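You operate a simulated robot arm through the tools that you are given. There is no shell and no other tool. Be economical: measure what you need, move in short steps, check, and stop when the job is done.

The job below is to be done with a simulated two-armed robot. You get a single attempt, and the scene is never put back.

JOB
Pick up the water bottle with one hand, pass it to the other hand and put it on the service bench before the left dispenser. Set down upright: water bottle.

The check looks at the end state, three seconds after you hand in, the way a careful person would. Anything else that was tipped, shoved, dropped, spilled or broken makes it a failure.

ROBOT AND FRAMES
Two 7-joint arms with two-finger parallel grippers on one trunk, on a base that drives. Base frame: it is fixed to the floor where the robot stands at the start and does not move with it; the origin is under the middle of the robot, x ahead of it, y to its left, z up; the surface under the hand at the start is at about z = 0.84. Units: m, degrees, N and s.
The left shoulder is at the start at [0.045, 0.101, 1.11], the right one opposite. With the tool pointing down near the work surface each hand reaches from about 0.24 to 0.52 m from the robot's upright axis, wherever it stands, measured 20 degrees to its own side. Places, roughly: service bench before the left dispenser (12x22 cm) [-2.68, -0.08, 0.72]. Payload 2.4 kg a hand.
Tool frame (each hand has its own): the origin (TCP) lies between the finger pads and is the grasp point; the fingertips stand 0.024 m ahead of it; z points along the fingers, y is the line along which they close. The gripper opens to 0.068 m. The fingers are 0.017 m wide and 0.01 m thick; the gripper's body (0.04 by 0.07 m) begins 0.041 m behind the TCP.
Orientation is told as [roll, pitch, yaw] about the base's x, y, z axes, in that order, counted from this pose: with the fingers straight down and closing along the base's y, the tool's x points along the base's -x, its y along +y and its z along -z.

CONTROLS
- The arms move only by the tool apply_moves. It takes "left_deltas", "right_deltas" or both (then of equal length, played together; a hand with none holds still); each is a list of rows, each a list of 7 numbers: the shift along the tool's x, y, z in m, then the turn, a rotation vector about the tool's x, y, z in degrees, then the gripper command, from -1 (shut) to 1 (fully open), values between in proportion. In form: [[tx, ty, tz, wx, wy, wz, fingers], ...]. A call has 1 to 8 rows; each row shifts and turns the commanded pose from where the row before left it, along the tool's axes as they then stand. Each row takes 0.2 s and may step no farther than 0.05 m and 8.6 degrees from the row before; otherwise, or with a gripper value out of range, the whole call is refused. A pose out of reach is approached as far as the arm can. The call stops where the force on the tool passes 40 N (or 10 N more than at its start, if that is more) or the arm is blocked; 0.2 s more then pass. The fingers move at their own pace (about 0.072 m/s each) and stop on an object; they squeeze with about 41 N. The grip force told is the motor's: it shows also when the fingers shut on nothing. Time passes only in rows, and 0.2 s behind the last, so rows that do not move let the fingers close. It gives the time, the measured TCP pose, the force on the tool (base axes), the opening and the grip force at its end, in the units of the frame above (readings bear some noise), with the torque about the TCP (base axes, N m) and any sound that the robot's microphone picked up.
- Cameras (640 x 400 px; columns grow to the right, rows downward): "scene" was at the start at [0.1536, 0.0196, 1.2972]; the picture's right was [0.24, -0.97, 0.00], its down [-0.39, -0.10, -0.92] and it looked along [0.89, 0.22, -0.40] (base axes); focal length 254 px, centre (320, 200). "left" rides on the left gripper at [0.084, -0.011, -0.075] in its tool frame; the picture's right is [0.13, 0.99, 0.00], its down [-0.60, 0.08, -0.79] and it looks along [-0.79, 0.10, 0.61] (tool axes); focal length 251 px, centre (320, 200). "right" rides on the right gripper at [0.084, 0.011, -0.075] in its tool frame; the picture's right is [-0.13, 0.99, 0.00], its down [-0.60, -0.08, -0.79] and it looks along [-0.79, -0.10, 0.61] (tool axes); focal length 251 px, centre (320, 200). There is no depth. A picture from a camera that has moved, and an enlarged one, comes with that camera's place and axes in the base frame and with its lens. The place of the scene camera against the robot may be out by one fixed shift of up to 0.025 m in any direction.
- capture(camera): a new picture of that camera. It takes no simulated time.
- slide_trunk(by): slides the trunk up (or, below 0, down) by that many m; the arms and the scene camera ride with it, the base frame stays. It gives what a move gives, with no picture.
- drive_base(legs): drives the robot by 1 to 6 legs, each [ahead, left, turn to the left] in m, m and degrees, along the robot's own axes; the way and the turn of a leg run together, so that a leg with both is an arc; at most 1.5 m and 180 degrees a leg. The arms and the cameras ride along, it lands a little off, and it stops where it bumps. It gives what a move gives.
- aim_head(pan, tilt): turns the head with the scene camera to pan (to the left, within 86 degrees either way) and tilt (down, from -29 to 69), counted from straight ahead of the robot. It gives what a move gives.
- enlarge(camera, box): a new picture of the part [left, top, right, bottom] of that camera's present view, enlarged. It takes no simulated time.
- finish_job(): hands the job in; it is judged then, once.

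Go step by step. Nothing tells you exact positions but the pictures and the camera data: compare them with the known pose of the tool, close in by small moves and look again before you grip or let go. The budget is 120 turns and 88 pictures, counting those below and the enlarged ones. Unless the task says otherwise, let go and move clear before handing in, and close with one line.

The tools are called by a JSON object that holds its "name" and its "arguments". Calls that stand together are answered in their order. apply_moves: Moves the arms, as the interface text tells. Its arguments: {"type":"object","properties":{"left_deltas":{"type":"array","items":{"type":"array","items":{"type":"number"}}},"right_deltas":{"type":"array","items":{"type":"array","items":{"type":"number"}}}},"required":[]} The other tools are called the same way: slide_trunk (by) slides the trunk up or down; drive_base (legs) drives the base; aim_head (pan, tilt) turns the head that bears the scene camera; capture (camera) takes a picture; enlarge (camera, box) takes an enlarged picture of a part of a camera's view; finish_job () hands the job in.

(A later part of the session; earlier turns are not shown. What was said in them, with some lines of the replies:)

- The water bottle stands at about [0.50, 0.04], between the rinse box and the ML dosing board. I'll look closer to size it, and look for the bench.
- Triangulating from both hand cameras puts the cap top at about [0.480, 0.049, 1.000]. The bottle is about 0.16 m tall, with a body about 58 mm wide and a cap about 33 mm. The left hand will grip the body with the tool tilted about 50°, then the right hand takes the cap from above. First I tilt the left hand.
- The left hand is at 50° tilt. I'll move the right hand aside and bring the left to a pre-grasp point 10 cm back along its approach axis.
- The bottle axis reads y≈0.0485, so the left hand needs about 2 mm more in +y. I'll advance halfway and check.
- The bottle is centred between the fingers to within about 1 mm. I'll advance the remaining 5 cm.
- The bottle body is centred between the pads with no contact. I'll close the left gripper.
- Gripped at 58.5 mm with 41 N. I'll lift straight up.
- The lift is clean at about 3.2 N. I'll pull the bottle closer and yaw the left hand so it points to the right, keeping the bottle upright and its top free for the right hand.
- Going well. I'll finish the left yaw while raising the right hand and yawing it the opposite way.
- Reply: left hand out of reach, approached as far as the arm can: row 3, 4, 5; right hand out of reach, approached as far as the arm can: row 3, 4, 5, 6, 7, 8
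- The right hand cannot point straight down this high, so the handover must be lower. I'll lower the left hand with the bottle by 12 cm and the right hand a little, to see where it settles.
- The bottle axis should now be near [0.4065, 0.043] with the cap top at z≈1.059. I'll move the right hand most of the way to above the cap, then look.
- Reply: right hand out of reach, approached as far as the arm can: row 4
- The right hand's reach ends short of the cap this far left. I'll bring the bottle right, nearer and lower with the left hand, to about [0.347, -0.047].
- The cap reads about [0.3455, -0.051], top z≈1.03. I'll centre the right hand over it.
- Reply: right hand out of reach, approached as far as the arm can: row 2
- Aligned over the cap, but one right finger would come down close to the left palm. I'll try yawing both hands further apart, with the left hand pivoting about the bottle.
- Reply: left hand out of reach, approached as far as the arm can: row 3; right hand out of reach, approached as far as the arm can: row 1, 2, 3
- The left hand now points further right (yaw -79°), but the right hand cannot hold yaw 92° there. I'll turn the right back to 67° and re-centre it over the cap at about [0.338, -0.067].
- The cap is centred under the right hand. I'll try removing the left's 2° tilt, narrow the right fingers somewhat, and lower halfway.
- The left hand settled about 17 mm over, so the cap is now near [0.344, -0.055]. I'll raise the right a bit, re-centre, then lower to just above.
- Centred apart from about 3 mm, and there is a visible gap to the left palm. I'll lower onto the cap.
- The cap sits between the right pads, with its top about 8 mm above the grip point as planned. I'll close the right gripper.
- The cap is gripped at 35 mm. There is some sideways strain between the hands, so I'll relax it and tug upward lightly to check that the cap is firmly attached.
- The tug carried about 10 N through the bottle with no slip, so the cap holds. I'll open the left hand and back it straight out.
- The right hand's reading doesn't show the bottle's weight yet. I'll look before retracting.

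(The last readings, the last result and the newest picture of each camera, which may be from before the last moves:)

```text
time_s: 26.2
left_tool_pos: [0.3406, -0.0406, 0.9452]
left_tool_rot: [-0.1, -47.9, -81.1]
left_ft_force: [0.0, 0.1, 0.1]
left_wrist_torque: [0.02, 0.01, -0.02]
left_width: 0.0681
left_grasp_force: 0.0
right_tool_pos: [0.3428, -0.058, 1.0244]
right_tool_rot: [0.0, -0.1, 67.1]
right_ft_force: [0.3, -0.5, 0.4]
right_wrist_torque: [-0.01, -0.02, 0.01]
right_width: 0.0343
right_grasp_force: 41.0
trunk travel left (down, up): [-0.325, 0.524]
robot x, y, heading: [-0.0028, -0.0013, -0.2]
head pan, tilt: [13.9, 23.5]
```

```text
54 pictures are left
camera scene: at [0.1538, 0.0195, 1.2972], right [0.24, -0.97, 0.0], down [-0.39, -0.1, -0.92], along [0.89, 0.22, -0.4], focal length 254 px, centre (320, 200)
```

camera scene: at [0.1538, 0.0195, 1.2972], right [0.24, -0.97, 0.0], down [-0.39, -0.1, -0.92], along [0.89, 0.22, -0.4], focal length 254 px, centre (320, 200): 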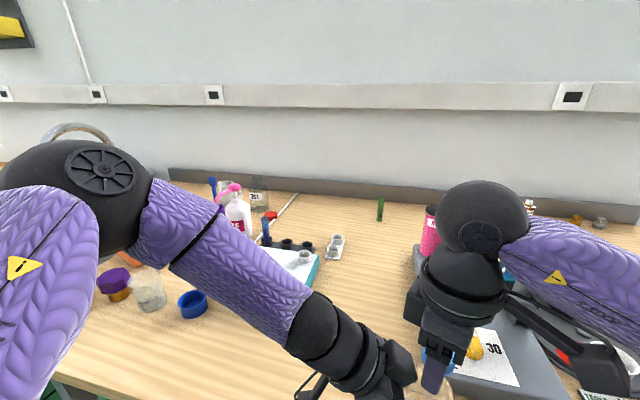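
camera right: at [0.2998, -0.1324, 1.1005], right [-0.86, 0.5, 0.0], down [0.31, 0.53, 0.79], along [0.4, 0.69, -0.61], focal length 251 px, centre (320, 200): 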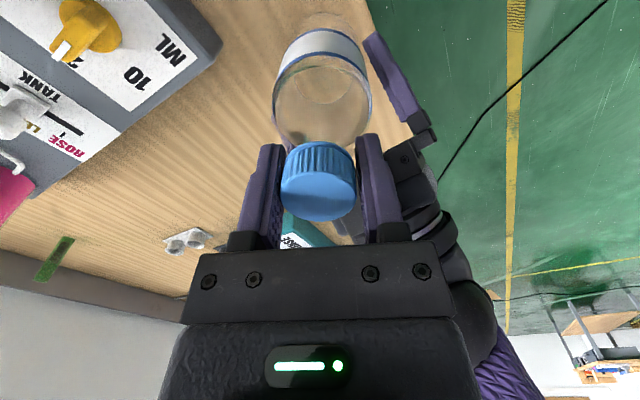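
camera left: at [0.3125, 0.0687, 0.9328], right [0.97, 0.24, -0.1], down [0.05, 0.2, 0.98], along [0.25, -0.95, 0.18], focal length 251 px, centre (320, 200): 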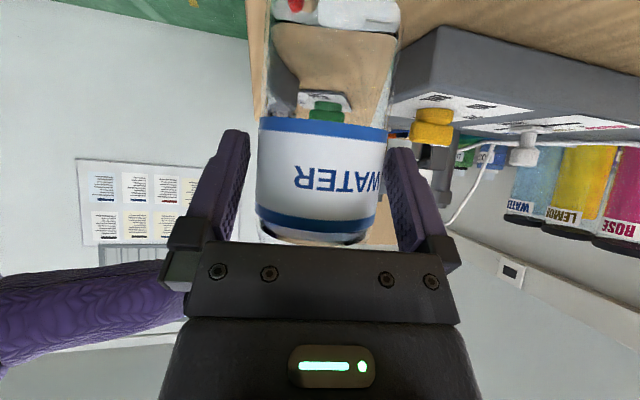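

The bottle looks unmoved and held by the right hand. I'll retract the left hand straight back along its axis, slowly.

{"name": "apply_moves", "arguments": {"left_deltas": [[0, 0, -0.01, 0, 0, 0, 1], [0, 0, -0.015, 0, 0, 0, 1], [0, 0, -0.02, 0, 0, 0, 1], [0, 0, -0.02, 0, 0, 0, 1], [0, 0, 0, 0, 0, 0, 1]]}}

{"name": "capture", "arguments": {"camera": "left"}}

{"name": "capture", "arguments": {"camera": "right"}}

```text
time_s: 27.4
left_tool_pos: [0.3317, 0.0048, 0.9888]
left_tool_rot: [0.0, -48.3, -81.1]
left_ft_force: [0.0, 0.0, 0.0]
left_wrist_torque: [0.02, 0.01, 0.01]
left_width: 0.0682
left_grasp_force: 0.1
right_tool_pos: [0.3422, -0.0578, 1.0239]
right_tool_rot: [0.0, -0.1, 66.9]
right_ft_force: [-0.1, -0.5, 0.0]
right_wrist_torque: [0.0, 0.01, 0.01]
right_width: 0.0345
right_grasp_force: 41.3
trunk travel left (down, up): [-0.325, 0.524]
robot x, y, heading: [-0.0001, 0.0047, 0.1]
head pan, tilt: [13.9, 23.5]
```

```text
53 pictures are left
camera left: at [0.3048, 0.1152, 0.9763], right [0.97, 0.24, -0.1], down [0.05, 0.2, 0.98], along [0.25, -0.95, 0.18], focal length 251 px, centre (320, 200)
```

left: 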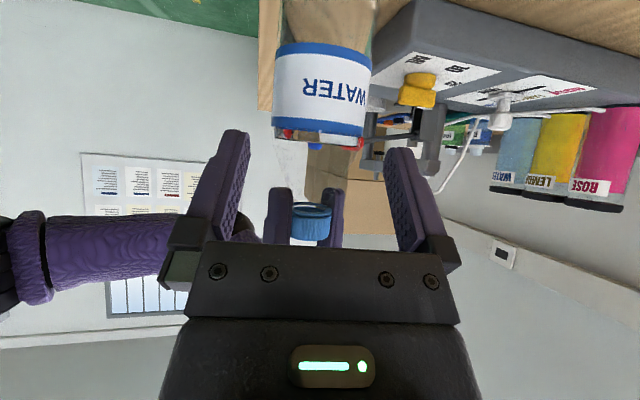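

```text
52 pictures are left
camera right: at [0.2997, -0.1323, 1.1005], right [-0.86, 0.5, 0.0], down [0.31, 0.53, 0.79], along [0.4, 0.69, -0.61], focal length 251 px, centre (320, 200)
```

right: 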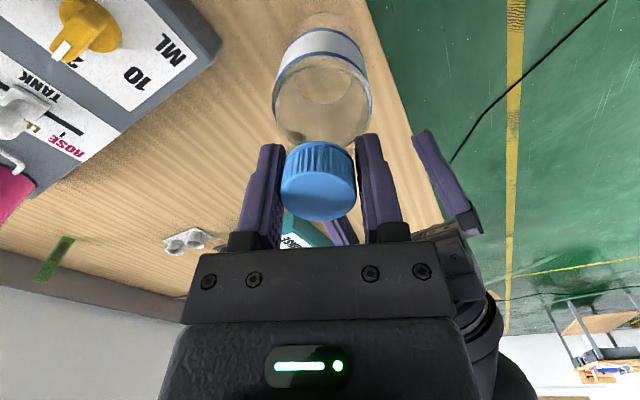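

The handover worked: the bottle hangs upright from the right hand and the left is clear. I'll retract the left further and lift the right.

{"name": "apply_moves", "arguments": {"left_deltas": [[0, 0, -0.03, 0, 0, 0, 1], [0, 0, -0.03, 0, 0, 0, 1], [0, 0, -0.03, 0, 0, 0, 1], [0, 0, 0, 0, 0, 0, 1], [0, 0, 0, 0, 0, 0, 1]], "right_deltas": [[0, 0, 0, 0, 0, 0, -1], [0, 0, -0.01, 0, 0, 0, -1], [0, 0, -0.02, 0, 0, 0, -1], [0, 0, -0.03, 0, 0, 0, -1], [0, 0, 0, 0, 0, 0, -1]]}}

{"name": "capture", "arguments": {"camera": "scene"}}

```text
time_s: 28.6
left_tool_pos: [0.3251, -0.0013, 1.0345]
left_tool_rot: [-0.1, -48.1, -81.1]
left_ft_force: [0.5, 0.7, -0.4]
left_wrist_torque: [0.01, -0.01, 0.0]
left_width: 0.0681
left_grasp_force: 0.0
left hand out of reach, approached as far as the arm can: row 1, 2, 3
right_tool_pos: [0.3423, -0.0572, 1.0831]
right_tool_rot: [0.0, -0.1, 67.1]
right_ft_force: [0.2, -1.0, -2.8]
right_wrist_torque: [-0.03, -0.02, 0.01]
right_width: 0.0339
right_grasp_force: 40.9
trunk travel left (down, up): [-0.325, 0.524]
robot x, y, heading: [-0.0033, 0.001, 0.2]
head pan, tilt: [13.9, 23.5]
```

```text
51 pictures are left
camera scene: at [0.1538, 0.0196, 1.2971], right [0.24, -0.97, 0.0], down [-0.39, -0.1, -0.92], along [0.89, 0.22, -0.4], focal length 254 px, centre (320, 200)
```

scene: 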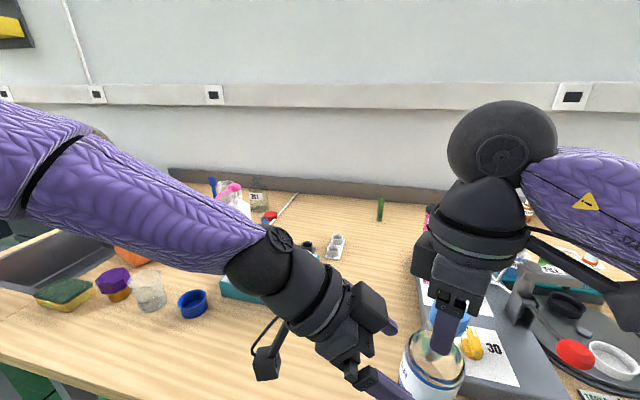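

The right hand carries the weight cleanly. The left fingers are still close to the bottle, so I'll swing the left hand away to the left and straighten its yaw.

{"name": "apply_moves", "arguments": {"left_deltas": [[0.0198, 0.0047, -0.022, -3.1, 0, -2.8, 1], [0.0198, 0.0047, -0.022, -6.24, 0, -5.62, 1], [0.0198, 0.0047, -0.022, -6.24, 0, -5.62, 1], [0.01, 0.01, -0.011, -6.24, 0, -5.62, 1], [0, 0.01, 0, -6.24, 0, -5.62, 1], [0, 0.01, 0, -6.24, 0, -5.62, 1], [0, 0, 0, 0, 0, 0, 1]]}}

{"name": "capture", "arguments": {"camera": "scene"}}

```text
time_s: 30.2
left_tool_pos: [0.3354, 0.0637, 1.0255]
left_tool_rot: [-0.1, -47.9, -34.8]
left_ft_force: [-0.3, -0.3, -0.2]
left_wrist_torque: [-0.01, 0.02, 0.0]
left_width: 0.0681
left_grasp_force: 0.0
left hand out of reach, approached as far as the arm can: row 1, 2, 6
right_tool_pos: [0.3429, -0.0587, 1.083]
right_tool_rot: [0.0, -0.1, 67.1]
right_ft_force: [0.4, -0.6, -2.6]
right_wrist_torque: [-0.03, -0.03, -0.03]
right_width: 0.0337
right_grasp_force: 40.8
trunk travel left (down, up): [-0.325, 0.524]
robot x, y, heading: [-0.0005, -0.0019, 0.1]
head pan, tilt: [13.9, 23.5]
```

```text
50 pictures are left
camera scene: at [0.1538, 0.0197, 1.2971], right [0.24, -0.97, 0.0], down [-0.39, -0.1, -0.92], along [0.89, 0.22, -0.4], focal length 254 px, centre (320, 200)
```

scene: 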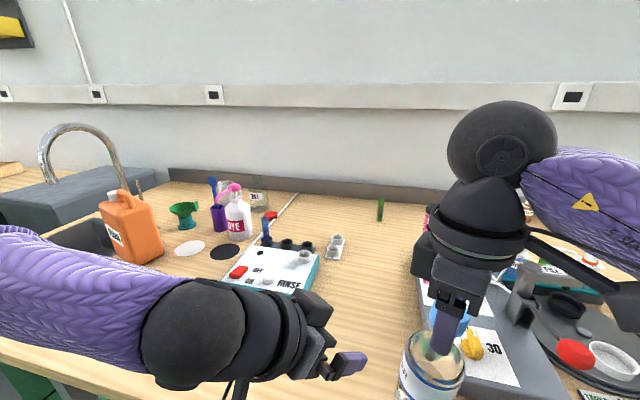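

The left is clear. I'll straighten it and move it further left for driving.

{"name": "apply_moves", "arguments": {"left_deltas": [[0, 0.03, 0, -6.24, 0, -5.62, 1], [0, 0.03, 0, -6.24, 0, -5.62, 1], [0, 0.03, 0, -6.24, 0, -5.62, 1], [0, 0.03, 0, -6.24, 0, -5.62, 1], [0, 0.03, 0, 0, 4, 0, 1], [0, 0, 0, 0, 8, 0, 1], [0, 0, 0, 0, 8, 0, 1], [0, 0, 0, 0, 8, 0, 1]]}}

{"name": "aim_head", "arguments": {"pan": -60, "tilt": 20}}

{"name": "capture", "arguments": {"camera": "scene"}}

```text
time_s: 32.0
left_tool_pos: [0.3824, 0.2037, 1.024]
left_tool_rot: [0.0, -19.8, -1.5]
left_ft_force: [0.0, 0.7, 0.3]
left_wrist_torque: [-0.03, 0.02, -0.04]
left_width: 0.068
left_grasp_force: 0.1
right_tool_pos: [0.3423, -0.0574, 1.0827]
right_tool_rot: [0.0, -0.1, 67.1]
right_ft_force: [1.2, -0.2, -2.7]
right_wrist_torque: [-0.03, -0.02, -0.01]
right_width: 0.0335
right_grasp_force: 40.9
trunk travel left (down, up): [-0.325, 0.524]
robot x, y, heading: [-0.0006, 0.0007, -0.3]
head pan, tilt: [13.9, 23.5]
```

```text
time_s: 33.5
left_tool_pos: [0.3819, 0.2036, 1.024]
left_tool_rot: [0.0, -20.0, -1.4]
left_ft_force: [0.5, 0.1, -0.1]
left_wrist_torque: [-0.02, -0.02, 0.0]
left_width: 0.0681
left_grasp_force: 0.0
right_tool_pos: [0.3414, -0.0575, 1.0828]
right_tool_rot: [0.0, 0.0, 67.2]
right_ft_force: [1.1, 0.1, -3.2]
right_wrist_torque: [-0.01, 0.0, 0.02]
right_width: 0.0334
right_grasp_force: 40.9
trunk travel left (down, up): [-0.325, 0.524]
robot x, y, heading: [0.0008, -0.0007, 0.1]
head pan, tilt: [-60.0, 20.0]
```

```text
49 pictures are left
camera scene: at [0.1106, -0.0833, 1.3029], right [-0.87, -0.5, 0.0], down [-0.17, 0.3, -0.94], along [0.47, -0.81, -0.34], focal length 254 px, centre (320, 200)
```

scene: 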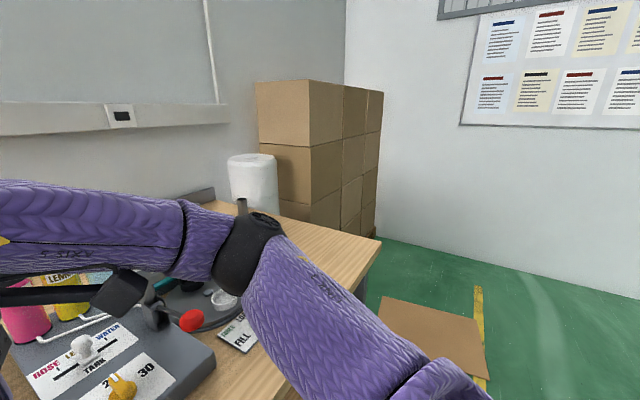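

The table is clear behind the hands. I'll back off half a metre, then turn left in steps to look at the room.

{"name": "drive_base", "arguments": {"legs": [[-0.6, 0, 0]]}}

{"name": "aim_head", "arguments": {"pan": 80, "tilt": 20}}

{"name": "capture", "arguments": {"camera": "scene"}}

```text
time_s: 36.9
left_tool_pos: [-0.2211, 0.204, 1.0251]
left_tool_rot: [0.1, -19.9, -1.7]
left_ft_force: [0.9, -0.7, -0.5]
left_wrist_torque: [0.03, -0.01, 0.02]
left_width: 0.0679
left_grasp_force: 0.1
right_tool_pos: [-0.2634, -0.057, 1.0827]
right_tool_rot: [0.0, -0.2, 66.8]
right_ft_force: [0.2, 0.6, -2.2]
right_wrist_torque: [0.03, -0.01, 0.0]
right_width: 0.033
right_grasp_force: 41.5
trunk travel left (down, up): [-0.325, 0.524]
robot x, y, heading: [-0.6045, 0.0036, -0.2]
head pan, tilt: [-60.0, 20.0]
```

```text
time_s: 39.1
left_tool_pos: [-0.2206, 0.2025, 1.0231]
left_tool_rot: [0.0, -20.0, -1.8]
left_ft_force: [-0.2, -0.8, 0.1]
left_wrist_torque: [-0.01, -0.03, 0.03]
left_width: 0.068
left_grasp_force: 0.1
right_tool_pos: [-0.2628, -0.0568, 1.0829]
right_tool_rot: [-0.1, -0.1, 66.8]
right_ft_force: [0.2, -0.2, -2.9]
right_wrist_torque: [-0.03, 0.03, -0.05]
right_width: 0.033
right_grasp_force: 41.3
trunk travel left (down, up): [-0.325, 0.524]
robot x, y, heading: [-0.6033, 0.0038, -0.3]
head pan, tilt: [80.0, 20.0]
```

```text
48 pictures are left
camera scene: at [-0.5237, 0.0905, 1.3029], right [0.98, -0.18, 0.0], down [-0.06, -0.34, -0.94], along [0.17, 0.92, -0.34], focal length 254 px, centre (320, 200)
```

scene: 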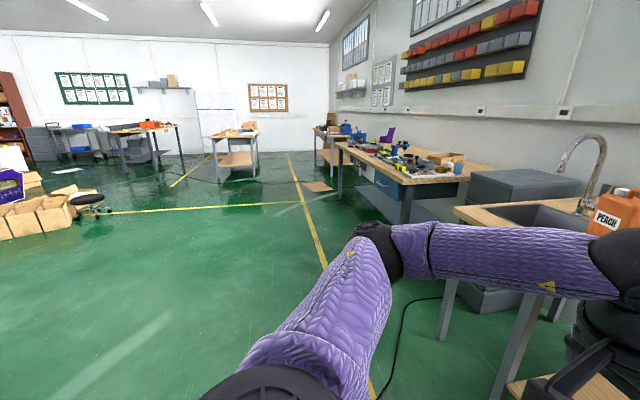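

The right finger opening has crept from 35 to 33 mm, so I'll check the grip.

{"name": "enlarge", "arguments": {"camera": "right", "box": [220, 0, 420, 260]}}

{"name": "capture", "arguments": {"camera": "left"}}

```text
1.54 times, centred on (320, 130) of right
camera zoom: at [-0.3056, -0.1314, 1.1589], right [-0.86, 0.51, 0.0], down [0.31, 0.52, 0.79], along [0.4, 0.68, -0.61], focal length 387 px, centre (320, 308)
```

zoom: 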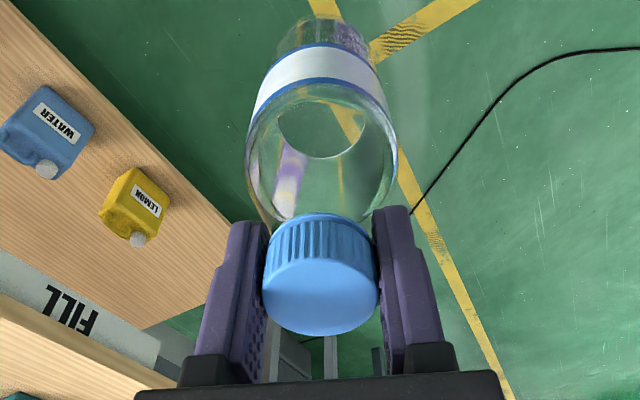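

```text
46 pictures are left
camera left: at [-0.3259, 0.1955, 1.0657], right [-0.09, 0.99, -0.04], down [0.3, 0.07, 0.95], along [0.95, 0.07, -0.3], focal length 251 px, centre (320, 200)
```

left: 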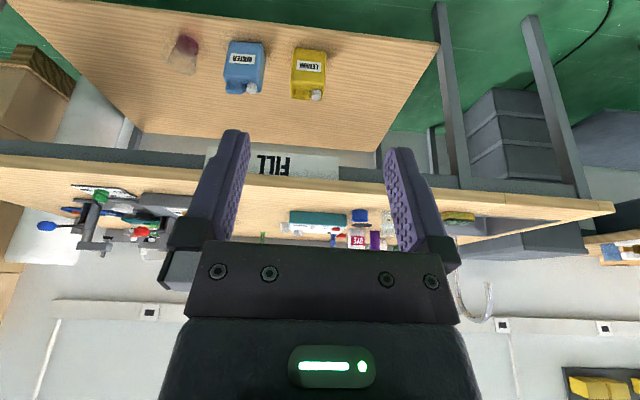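

The cap is still seated as before, with at most about 1 mm of settling. I'll turn around to face the bench and keep watching the grip.

{"name": "drive_base", "arguments": {"legs": [[0, 0, 178]]}}

{"name": "aim_head", "arguments": {"pan": 0, "tilt": 25}}

{"name": "capture", "arguments": {"camera": "scene"}}

{"name": "capture", "arguments": {"camera": "right"}}

```text
time_s: 46.7
left_tool_pos: [-1.0, -0.1732, 1.0231]
left_tool_rot: [0.1, -20.0, 174.6]
left_ft_force: [-0.1, -0.8, -0.6]
left_wrist_torque: [0.01, -0.02, -0.02]
left_width: 0.068
left_grasp_force: 0.0
right_tool_pos: [-0.9416, 0.0835, 1.0836]
right_tool_rot: [0.0, -0.1, -116.9]
right_ft_force: [-0.1, 0.2, -2.2]
right_wrist_torque: [-0.02, -0.02, -0.01]
right_width: 0.0324
right_grasp_force: 40.7
trunk travel left (down, up): [-0.325, 0.524]
robot x, y, heading: [-0.6028, 0.0028, 176.0]
head pan, tilt: [80.0, 20.0]
```

```text
time_s: 48.2
left_tool_pos: [-0.9996, -0.1742, 1.0244]
left_tool_rot: [0.0, -20.0, 174.6]
left_ft_force: [-0.3, 0.4, -0.4]
left_wrist_torque: [0.0, -0.01, 0.0]
left_width: 0.0679
left_grasp_force: 0.1
right_tool_pos: [-0.9431, 0.0829, 1.0832]
right_tool_rot: [0.1, -0.1, -116.9]
right_ft_force: [-0.2, -0.6, -2.8]
right_wrist_torque: [0.01, -0.01, -0.01]
right_width: 0.0323
right_grasp_force: 40.7
trunk travel left (down, up): [-0.325, 0.524]
robot x, y, heading: [-0.6041, 0.0004, 175.9]
head pan, tilt: [0.0, 25.0]
```

```text
45 pictures are left
camera scene: at [-0.7204, 0.0085, 1.2948], right [0.07, 1.0, 0.0], down [0.42, -0.03, -0.91], along [-0.9, 0.06, -0.42], focal length 254 px, centre (320, 200)
```

scene: 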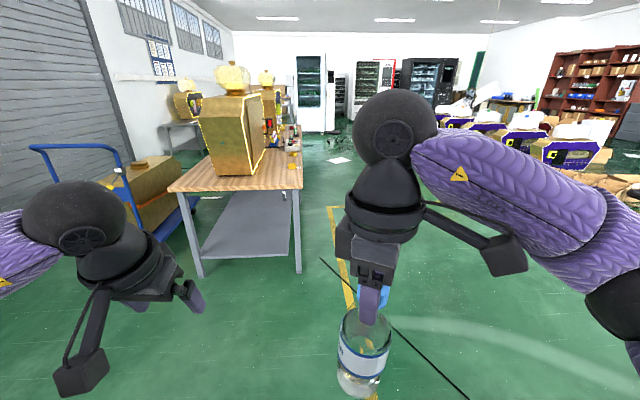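

```text
44 pictures are left
camera right: at [-0.8938, 0.1523, 1.1589], right [0.83, -0.56, 0.0], down [-0.34, -0.5, 0.79], along [-0.45, -0.66, -0.61], focal length 251 px, centre (320, 200)
```

right: 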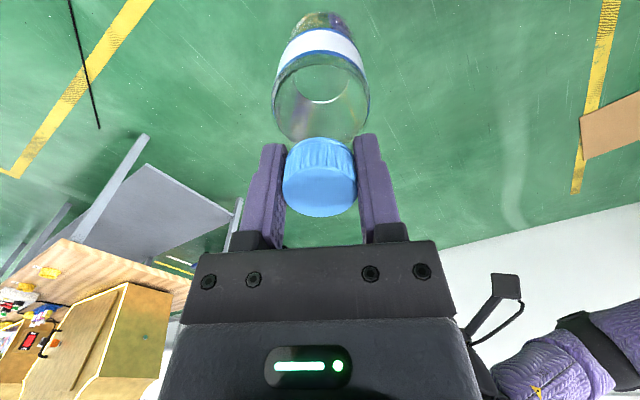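

Facing the room, I see the service bench with two gold dispensers; its front edge is near y≈0 and it faces +y. The spot before the left dispenser is approached from +y facing -y. I'll drive there with clearance.

{"name": "drive_base", "arguments": {"legs": [[0.5, -0.65, 0], [0.8, 0, 0], [0.82, 0, 0], [0, 0, 94]]}}

{"name": "capture", "arguments": {"camera": "scene"}}

{"name": "capture", "arguments": {"camera": "right"}}

```text
time_s: 64.4
left_tool_pos: [-2.4774, 0.3989, 1.0241]
left_tool_rot: [0.0, -20.0, -92.4]
left_ft_force: [0.6, -0.3, -0.2]
left_wrist_torque: [0.02, -0.01, 0.01]
left_width: 0.0681
left_grasp_force: 0.0
right_tool_pos: [-2.7374, 0.4428, 1.0837]
right_tool_rot: [0.1, -0.1, -24.0]
right_ft_force: [-0.2, -0.3, -2.3]
right_wrist_torque: [-0.01, -0.02, 0.01]
right_width: 0.0321
right_grasp_force: 41.0
trunk travel left (down, up): [-0.325, 0.524]
robot x, y, heading: [-2.6748, 0.784, -91.2]
head pan, tilt: [0.0, 25.0]
```

```text
43 pictures are left
camera scene: at [-2.656, 0.6453, 1.2948], right [-1.0, 0.02, 0.0], down [0.01, 0.42, -0.91], along [-0.02, -0.91, -0.42], focal length 254 px, centre (320, 200)
```

scene: 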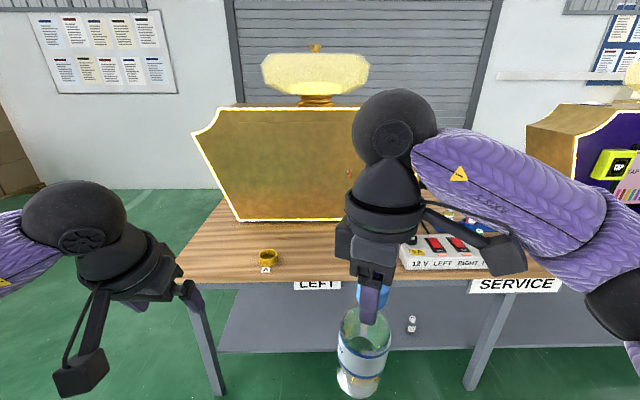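

```text
42 pictures are left
camera right: at [-2.8097, 0.4866, 1.1589], right [0.52, 0.85, 0.0], down [0.52, -0.32, 0.79], along [0.68, -0.41, -0.61], focal length 251 px, centre (320, 200)
```

right: 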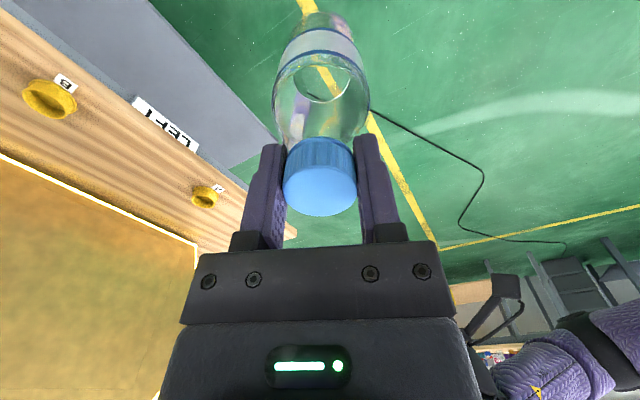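

The spot is confirmed: midway between the gold cups A and B at about [-2.68, -0.08], behind the LEFT label. Grip is stable at 32 mm. I'll yaw the right hand back to neutral, then drive closer.

{"name": "apply_moves", "arguments": {"right_deltas": [[0, 0, 0, 0, 0, 8.3, -1], [0, 0, 0, 0, 0, 8.3, -1], [0, 0, 0, 0, 0, 8.3, -1], [0, 0, 0, 0, 0, 8.3, -1], [0, 0, 0, 0, 0, 8.3, -1], [0, 0, 0, 0, 0, 8.3, -1], [0, 0, 0, 0, 0, 8.3, -1], [0, 0, 0, 0, 0, 8.3, -1]]}}

{"name": "drive_base", "arguments": {"legs": [[0.36, 0.068, 1]]}}

{"name": "capture", "arguments": {"camera": "right"}}

{"name": "capture", "arguments": {"camera": "scene"}}

```text
time_s: 66.2
left_tool_pos: [-2.4769, 0.3987, 1.024]
left_tool_rot: [0.0, -20.1, -92.5]
left_ft_force: [0.4, -0.5, -0.5]
left_wrist_torque: [0.02, -0.01, 0.03]
left_width: 0.068
left_grasp_force: 0.0
right_tool_pos: [-2.7382, 0.4435, 1.0829]
right_tool_rot: [0.1, 0.0, -90.5]
right_ft_force: [0.1, -0.1, -2.8]
right_wrist_torque: [0.01, -0.01, -0.01]
right_width: 0.0321
right_grasp_force: 41.1
trunk travel left (down, up): [-0.325, 0.524]
robot x, y, heading: [-2.6741, 0.7866, -90.9]
head pan, tilt: [0.0, 25.0]
```

```text
time_s: 68.5
left_tool_pos: [-2.4071, 0.0442, 1.0239]
left_tool_rot: [0.0, -19.9, -91.6]
left_ft_force: [-0.2, 0.8, 0.7]
left_wrist_torque: [0.0, 0.0, -0.03]
left_width: 0.0678
left_grasp_force: 0.1
right_tool_pos: [-2.669, 0.0836, 1.0828]
right_tool_rot: [0.1, -0.1, -89.5]
right_ft_force: [0.5, -0.3, -2.8]
right_wrist_torque: [0.05, -0.02, -0.02]
right_width: 0.032
right_grasp_force: 40.8
trunk travel left (down, up): [-0.325, 0.524]
robot x, y, heading: [-2.6085, 0.4259, -90.5]
head pan, tilt: [0.0, 25.0]
```

```text
41 pictures are left
camera right: at [-2.6589, 0.1672, 1.1591], right [0.99, -0.12, 0.0], down [-0.07, -0.6, 0.79], along [-0.1, -0.79, -0.61], focal length 251 px, centre (320, 200)
```

right: 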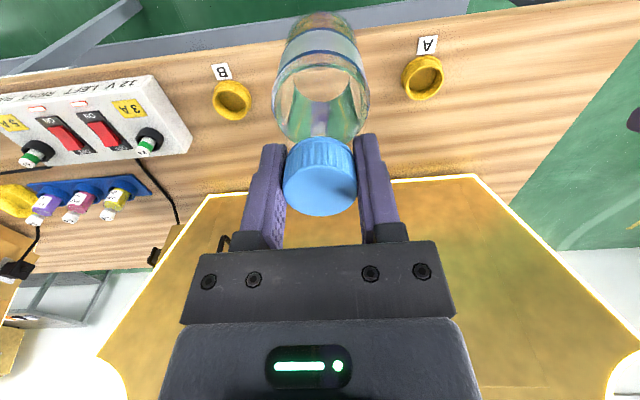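

```text
40 pictures are left
camera scene: at [-2.5912, 0.2868, 1.2948], right [-1.0, 0.0, 0.0], down [0.0, 0.42, -0.91], along [0.0, -0.91, -0.42], focal length 254 px, centre (320, 200)
```

scene: 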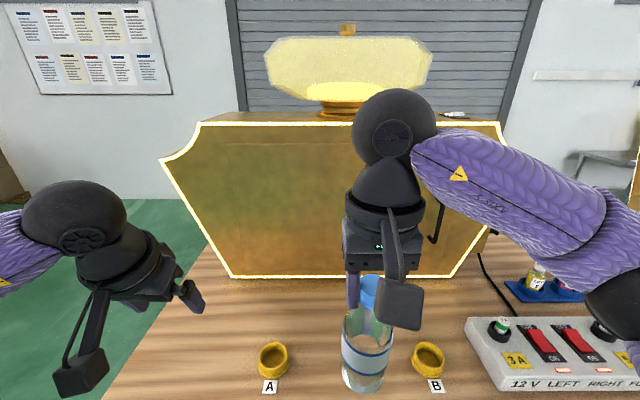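

Both cups are well clear, and the target is midway at [-2.682, -0.08]. I'll creep 8 cm closer with the base, then extend the right arm forward.

{"name": "drive_base", "arguments": {"legs": [[0.08, -0.012, 0]]}}

```text
time_s: 69.6
left_tool_pos: [-2.4218, -0.0379, 1.025]
left_tool_rot: [0.0, -19.9, -91.6]
left_ft_force: [-0.2, 0.3, 0.0]
left_wrist_torque: [0.02, 0.01, 0.01]
left_width: 0.0681
left_grasp_force: 0.1
right_tool_pos: [-2.6823, 0.003, 1.0836]
right_tool_rot: [0.1, 0.0, -89.5]
right_ft_force: [0.2, -0.3, -3.0]
right_wrist_torque: [-0.01, 0.0, -0.03]
right_width: 0.032
right_grasp_force: 40.6
trunk travel left (down, up): [-0.325, 0.524]
robot x, y, heading: [-2.6238, 0.3459, -90.5]
head pan, tilt: [0.0, 25.0]
```

Now I'll extend over the spot and lower most of the way.

{"name": "apply_moves", "arguments": {"right_deltas": [[-0.028, 0, 0, 0, 0, 0, -1], [-0.028, 0, 0, 0, 0, 0, -1], [-0.027, 0, 0.01, 0, 0, 0, -1], [0, 0, 0.03, 0, 0, 0, -1], [0, 0, 0.03, 0, 0, 0, -1], [0, 0, 0.03, 0, 0, 0, -1], [0, 0, 0.03, 0, 0, 0, -1], [0, 0, 0.02, 0, 0, 0, -1]]}}

{"name": "capture", "arguments": {"camera": "right"}}

{"name": "capture", "arguments": {"camera": "scene"}}

{"name": "capture", "arguments": {"camera": "left"}}

```text
time_s: 71.4
left_tool_pos: [-2.4203, -0.038, 1.0239]
left_tool_rot: [0.0, -19.9, -91.6]
left_ft_force: [0.3, 1.0, 0.5]
left_wrist_torque: [0.02, 0.04, 0.01]
left_width: 0.0681
left_grasp_force: 0.1
right_tool_pos: [-2.6807, -0.079, 0.9328]
right_tool_rot: [0.0, 0.1, -89.5]
right_ft_force: [0.8, -0.7, -2.6]
right_wrist_torque: [0.01, 0.0, 0.01]
right_width: 0.0322
right_grasp_force: 40.8
trunk travel left (down, up): [-0.325, 0.524]
robot x, y, heading: [-2.626, 0.3463, -90.4]
head pan, tilt: [0.0, 25.0]
```

```text
39 pictures are left
camera right: at [-2.671, 0.0038, 1.0088], right [0.99, -0.12, 0.0], down [-0.07, -0.6, 0.79], along [-0.1, -0.79, -0.61], focal length 251 px, centre (320, 200)
```

right: 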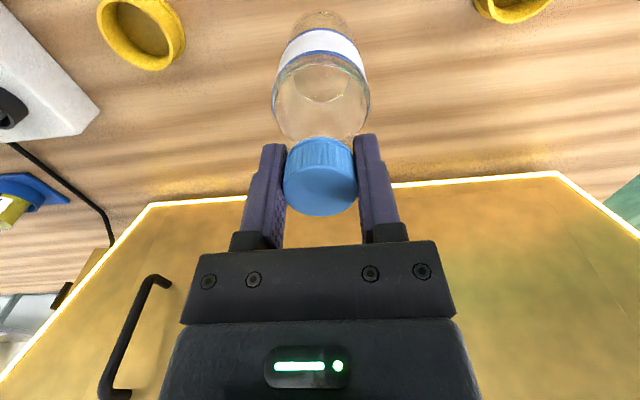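

```text
38 pictures are left
camera scene: at [-2.6039, 0.2063, 1.2948], right [-1.0, 0.01, 0.0], down [0.0, 0.42, -0.91], along [0.0, -0.91, -0.42], focal length 254 px, centre (320, 200)
```

scene: 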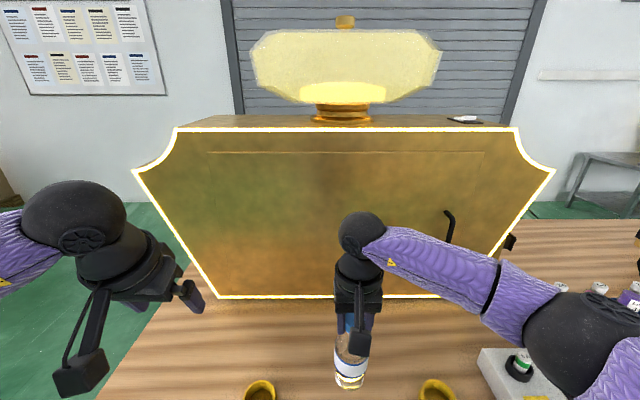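

```text
37 pictures are left
camera left: at [-2.429, 0.0672, 1.0656], right [0.99, 0.09, -0.04], down [0.07, -0.3, 0.95], along [0.07, -0.95, -0.3], focal length 251 px, centre (320, 200)
```

left: 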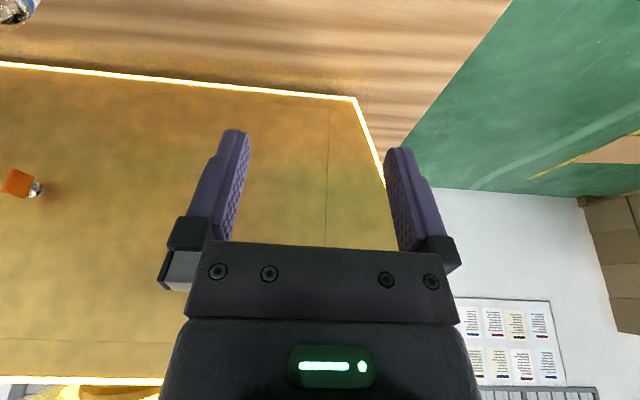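

It is over the spot, midway between the cups and upright. I'll lower to just above the bench.

{"name": "apply_moves", "arguments": {"right_deltas": [[0, 0, 0.02, 0, 0, 0, -1], [0, 0, 0.02, 0, 0, 0, -1], [0, 0, 0.01, 0, 0, 0, -1], [0, 0, 0, 0, 0, 0, -1]]}}

{"name": "capture", "arguments": {"camera": "scene"}}

{"name": "capture", "arguments": {"camera": "right"}}

```text
time_s: 72.4
left_tool_pos: [-2.4205, -0.0386, 1.0237]
left_tool_rot: [0.0, -20.0, -91.7]
left_ft_force: [0.2, 0.2, -0.1]
left_wrist_torque: [-0.01, -0.03, 0.03]
left_width: 0.068
left_grasp_force: 0.1
right_tool_pos: [-2.6815, -0.0793, 0.8834]
right_tool_rot: [-0.1, 0.0, -89.6]
right_ft_force: [-0.6, -0.6, -1.8]
right_wrist_torque: [0.05, 0.02, -0.01]
right_width: 0.032
right_grasp_force: 41.1
trunk travel left (down, up): [-0.325, 0.524]
robot x, y, heading: [-2.6215, 0.3439, -90.3]
head pan, tilt: [0.0, 25.0]
```

```text
36 pictures are left
camera scene: at [-2.6039, 0.2064, 1.2948], right [-1.0, 0.01, 0.0], down [0.0, 0.42, -0.91], along [0.0, -0.91, -0.42], focal length 254 px, centre (320, 200)
```

scene: 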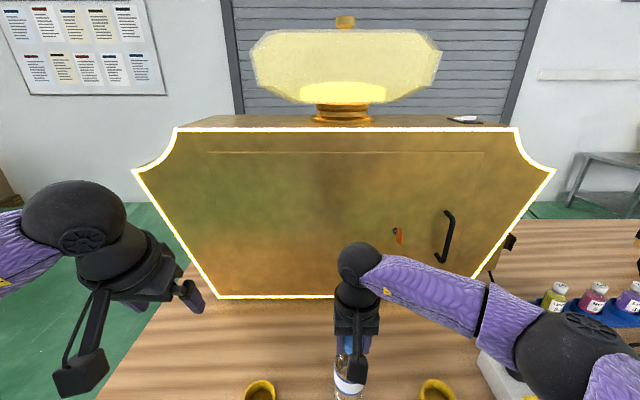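

```text
35 pictures are left
camera right: at [-2.6714, 0.0037, 0.959], right [0.99, -0.12, 0.0], down [-0.07, -0.6, 0.79], along [-0.1, -0.79, -0.61], focal length 251 px, centre (320, 200)
```

right: 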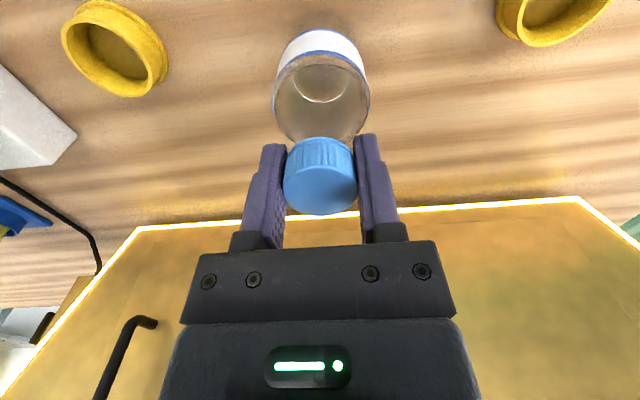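

The bottle's bottom should be about 1 cm above the bench. I'll lower in 2 mm steps, watching the force.

{"name": "apply_moves", "arguments": {"right_deltas": [[0, 0, 0.003, 0, 0, 0, -1], [0, 0, 0.003, 0, 0, 0, -1], [0, 0, 0, 0, 0, 0, -1]]}}

{"name": "apply_moves", "arguments": {"right_deltas": [[0, 0, 0.002, 0, 0, 0, -1], [0, 0, 0, 0, 0, 0, -1]]}}

```text
time_s: 73.2
left_tool_pos: [-2.4213, -0.0371, 1.025]
left_tool_rot: [0.0, -20.0, -91.7]
left_ft_force: [1.1, 0.3, -0.1]
left_wrist_torque: [-0.02, 0.0, -0.02]
left_width: 0.068
left_grasp_force: 0.0
right_tool_pos: [-2.6812, -0.0786, 0.8793]
right_tool_rot: [0.2, -0.2, -89.6]
right_ft_force: [-1.6, 0.9, 19.2]
right_wrist_torque: [0.3, 0.33, 0.02]
right_width: 0.0321
right_grasp_force: 40.7
trunk travel left (down, up): [-0.325, 0.524]
robot x, y, heading: [-2.6203, 0.3443, -90.1]
head pan, tilt: [0.0, 25.0]
```

```text
time_s: 73.7
left_tool_pos: [-2.42, -0.0359, 1.0256]
left_tool_rot: [-0.1, -20.1, -91.8]
left_ft_force: [-0.2, 0.9, 0.1]
left_wrist_torque: [-0.01, 0.0, -0.03]
left_width: 0.068
left_grasp_force: 0.0
right_tool_pos: [-2.6819, -0.0793, 0.8788]
right_tool_rot: [0.2, -0.5, -89.6]
right_ft_force: [-1.5, 4.9, 21.1]
right_wrist_torque: [1.04, 0.34, 0.05]
right_width: 0.0318
right_grasp_force: 41.2
trunk travel left (down, up): [-0.325, 0.524]
robot x, y, heading: [-2.6223, 0.3481, -90.6]
head pan, tilt: [0.0, 25.0]
stopped in row 2 (right hand): the force on the tool passed its limit at 42 N (the readings are from after the stop); the commanded pose is now the measured one
```

The bottle touched down with the hand at z≈0.879. I'll ease the pressing force before opening.

{"name": "apply_moves", "arguments": {"right_deltas": [[0, 0, -0.0015, 0, 0, 0, -1], [0, 0, 0, 0, 0, 0, -1]]}}

{"name": "enlarge", "arguments": {"camera": "scene", "box": [230, 230, 470, 400]}}

```text
time_s: 74.3
left_tool_pos: [-2.422, -0.036, 1.0239]
left_tool_rot: [0.0, -19.9, -91.7]
left_ft_force: [0.0, 0.2, -0.8]
left_wrist_torque: [-0.02, -0.03, -0.01]
left_width: 0.0681
left_grasp_force: 0.0
right_tool_pos: [-2.681, -0.0797, 0.8796]
right_tool_rot: [0.1, -0.2, -89.6]
right_ft_force: [0.0, 4.0, 10.1]
right_wrist_torque: [0.93, 0.09, -0.03]
right_width: 0.0322
right_grasp_force: 41.0
trunk travel left (down, up): [-0.325, 0.524]
robot x, y, heading: [-2.6201, 0.3449, -90.2]
head pan, tilt: [0.0, 25.0]
```

```text
2.35 times, centred on (350, 315) of scene
camera zoom: at [-2.6039, 0.2078, 1.2949], right [-1.0, 0.01, 0.0], down [0.0, 0.42, -0.91], along [0.0, -0.91, -0.42], focal length 596 px, centre (249, -71)
```

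zoom: 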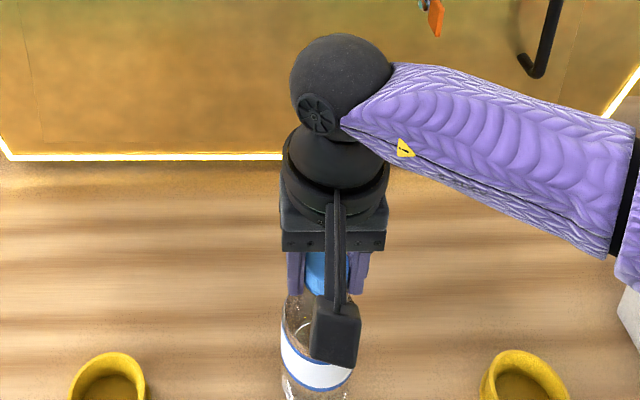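

Residual load is about 10 N. One more small relief, then I'll open gradually.

{"name": "apply_moves", "arguments": {"right_deltas": [[0.0005, 0, -0.001, 0, 0, 0, -1], [0, 0, 0, 0, 0, 0, -0.3], [0, 0, 0, 0, 0, 0, 0.0], [0, 0, 0, 0, 0, 0, 0.1], [0, 0, 0, 0, 0, 0, 0.3], [0, 0, 0, 0, 0, 0, 0.6], [0, 0, 0, 0, 0, 0, 1], [0, 0, 0, 0, 0, 0, 1]]}}

{"name": "capture", "arguments": {"camera": "right"}}

```text
time_s: 76.1
left_tool_pos: [-2.4213, -0.0365, 1.0242]
left_tool_rot: [0.0, -20.0, -91.6]
left_ft_force: [-0.3, -0.6, 0.0]
left_wrist_torque: [0.03, -0.03, 0.02]
left_width: 0.0678
left_grasp_force: 0.0
right_tool_pos: [-2.6812, -0.0803, 0.8806]
right_tool_rot: [0.2, -0.3, -89.7]
right_ft_force: [0.4, -0.5, -1.0]
right_wrist_torque: [0.02, 0.0, 0.02]
right_width: 0.068
right_grasp_force: 0.1
trunk travel left (down, up): [-0.325, 0.524]
robot x, y, heading: [-2.6227, 0.3474, -90.1]
head pan, tilt: [0.0, 25.0]
```

```text
33 pictures are left
camera right: at [-2.6708, 0.0037, 0.9554], right [0.99, -0.12, 0.0], down [-0.08, -0.6, 0.8], along [-0.09, -0.79, -0.61], focal length 251 px, centre (320, 200)
```

right: 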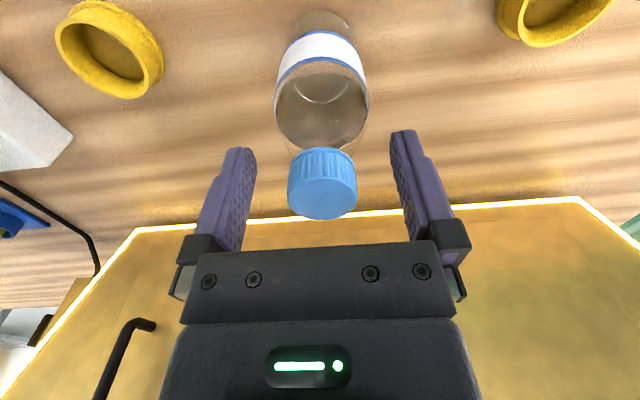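

The bottle stands free and upright with the fingers open around the cap. I'll raise the right hand straight up.

{"name": "apply_moves", "arguments": {"right_deltas": [[0, 0, -0.01, 0, 0, 0, 1], [0, 0, -0.02, 0, 0, 0, 1], [0, 0, -0.03, 0, 0, 0, 1], [0, 0, -0.03, 0, 0, 0, 1], [0, 0, -0.03, 0, 0, 0, 1], [0.03, 0, -0.02, 0, 0, 0, 1], [0.03, 0, 0, 0, 0, 0, 1]]}}

{"name": "drive_base", "arguments": {"legs": [[-0.35, 0, 0]]}}

{"name": "capture", "arguments": {"camera": "scene"}}

```text
time_s: 77.7
left_tool_pos: [-2.4205, -0.0363, 1.0241]
left_tool_rot: [0.0, -20.0, -91.7]
left_ft_force: [0.1, -0.7, 0.0]
left_wrist_torque: [-0.01, 0.02, 0.0]
left_width: 0.068
left_grasp_force: 0.2
right_tool_pos: [-2.6829, -0.0172, 1.0212]
right_tool_rot: [0.2, -0.3, -89.6]
right_ft_force: [0.7, -0.1, 0.3]
right_wrist_torque: [0.01, -0.02, -0.01]
right_width: 0.0678
right_grasp_force: 0.1
trunk travel left (down, up): [-0.325, 0.524]
robot x, y, heading: [-2.6247, 0.3446, -89.9]
head pan, tilt: [0.0, 25.0]
```

```text
time_s: 79.9
left_tool_pos: [-2.4191, 0.3025, 1.0234]
left_tool_rot: [0.0, -20.0, -91.5]
left_ft_force: [0.1, 0.2, 0.3]
left_wrist_torque: [-0.02, 0.0, 0.02]
left_width: 0.0679
left_grasp_force: 0.1
right_tool_pos: [-2.6808, 0.3201, 1.0192]
right_tool_rot: [0.2, -0.2, -89.4]
right_ft_force: [0.3, 0.3, 0.4]
right_wrist_torque: [-0.01, -0.03, 0.0]
right_width: 0.0679
right_grasp_force: 0.1
trunk travel left (down, up): [-0.325, 0.524]
robot x, y, heading: [-2.6216, 0.682, -90.1]
head pan, tilt: [0.0, 25.0]
```

```text
32 pictures are left
camera scene: at [-2.6023, 0.5457, 1.2949], right [-1.0, 0.0, 0.0], down [0.0, 0.42, -0.91], along [0.0, -0.91, -0.42], focal length 254 px, centre (320, 200)
```

scene: 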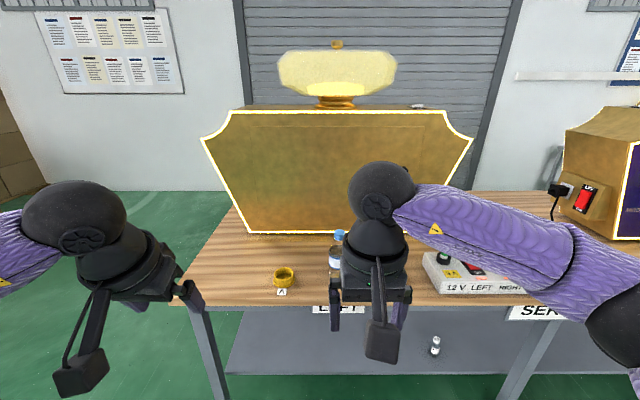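

The bottle stands behind the right hand. One confirming view.

{"name": "capture", "arguments": {"camera": "right"}}

{"name": "enlarge", "arguments": {"camera": "scene", "box": [250, 200, 430, 320]}}

```text
31 pictures are left
camera right: at [-2.6712, 0.4044, 1.0959], right [0.99, -0.12, 0.0], down [-0.07, -0.6, 0.8], along [-0.09, -0.79, -0.61], focal length 251 px, centre (320, 200)
```

right: 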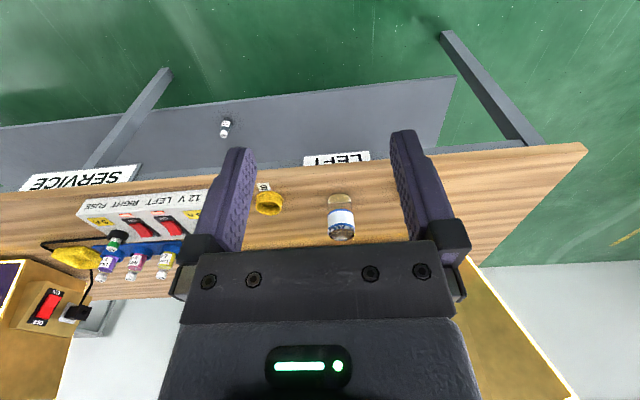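

```text
3.33 times, centred on (340, 260) of scene
camera zoom: at [-2.6023, 0.5457, 1.2949], right [-1.0, 0.0, 0.0], down [0.0, 0.42, -0.91], along [0.0, -0.91, -0.42], focal length 845 px, centre (253, 0)
```

zoom: 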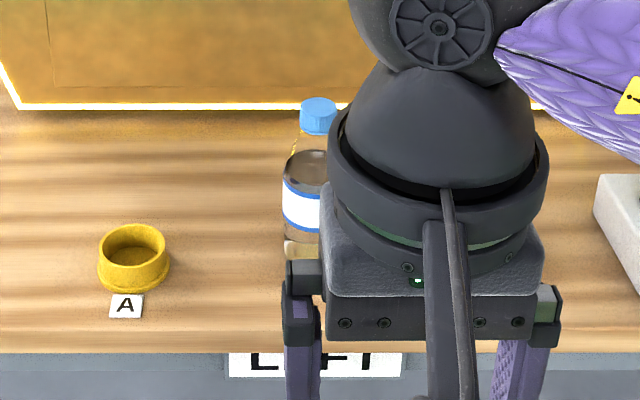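

The bottle stands upright on the bench before the left dispenser, between cups A and B. Both hands are clear, so I'm handing in.

{"name": "finish_job", "arguments": {}}

```text
The job is handed in.
```

The water bottle was picked up with the left hand, passed to the right, and set upright on the service bench before the left dispenser. Both hands were moved clear and the job is handed in.
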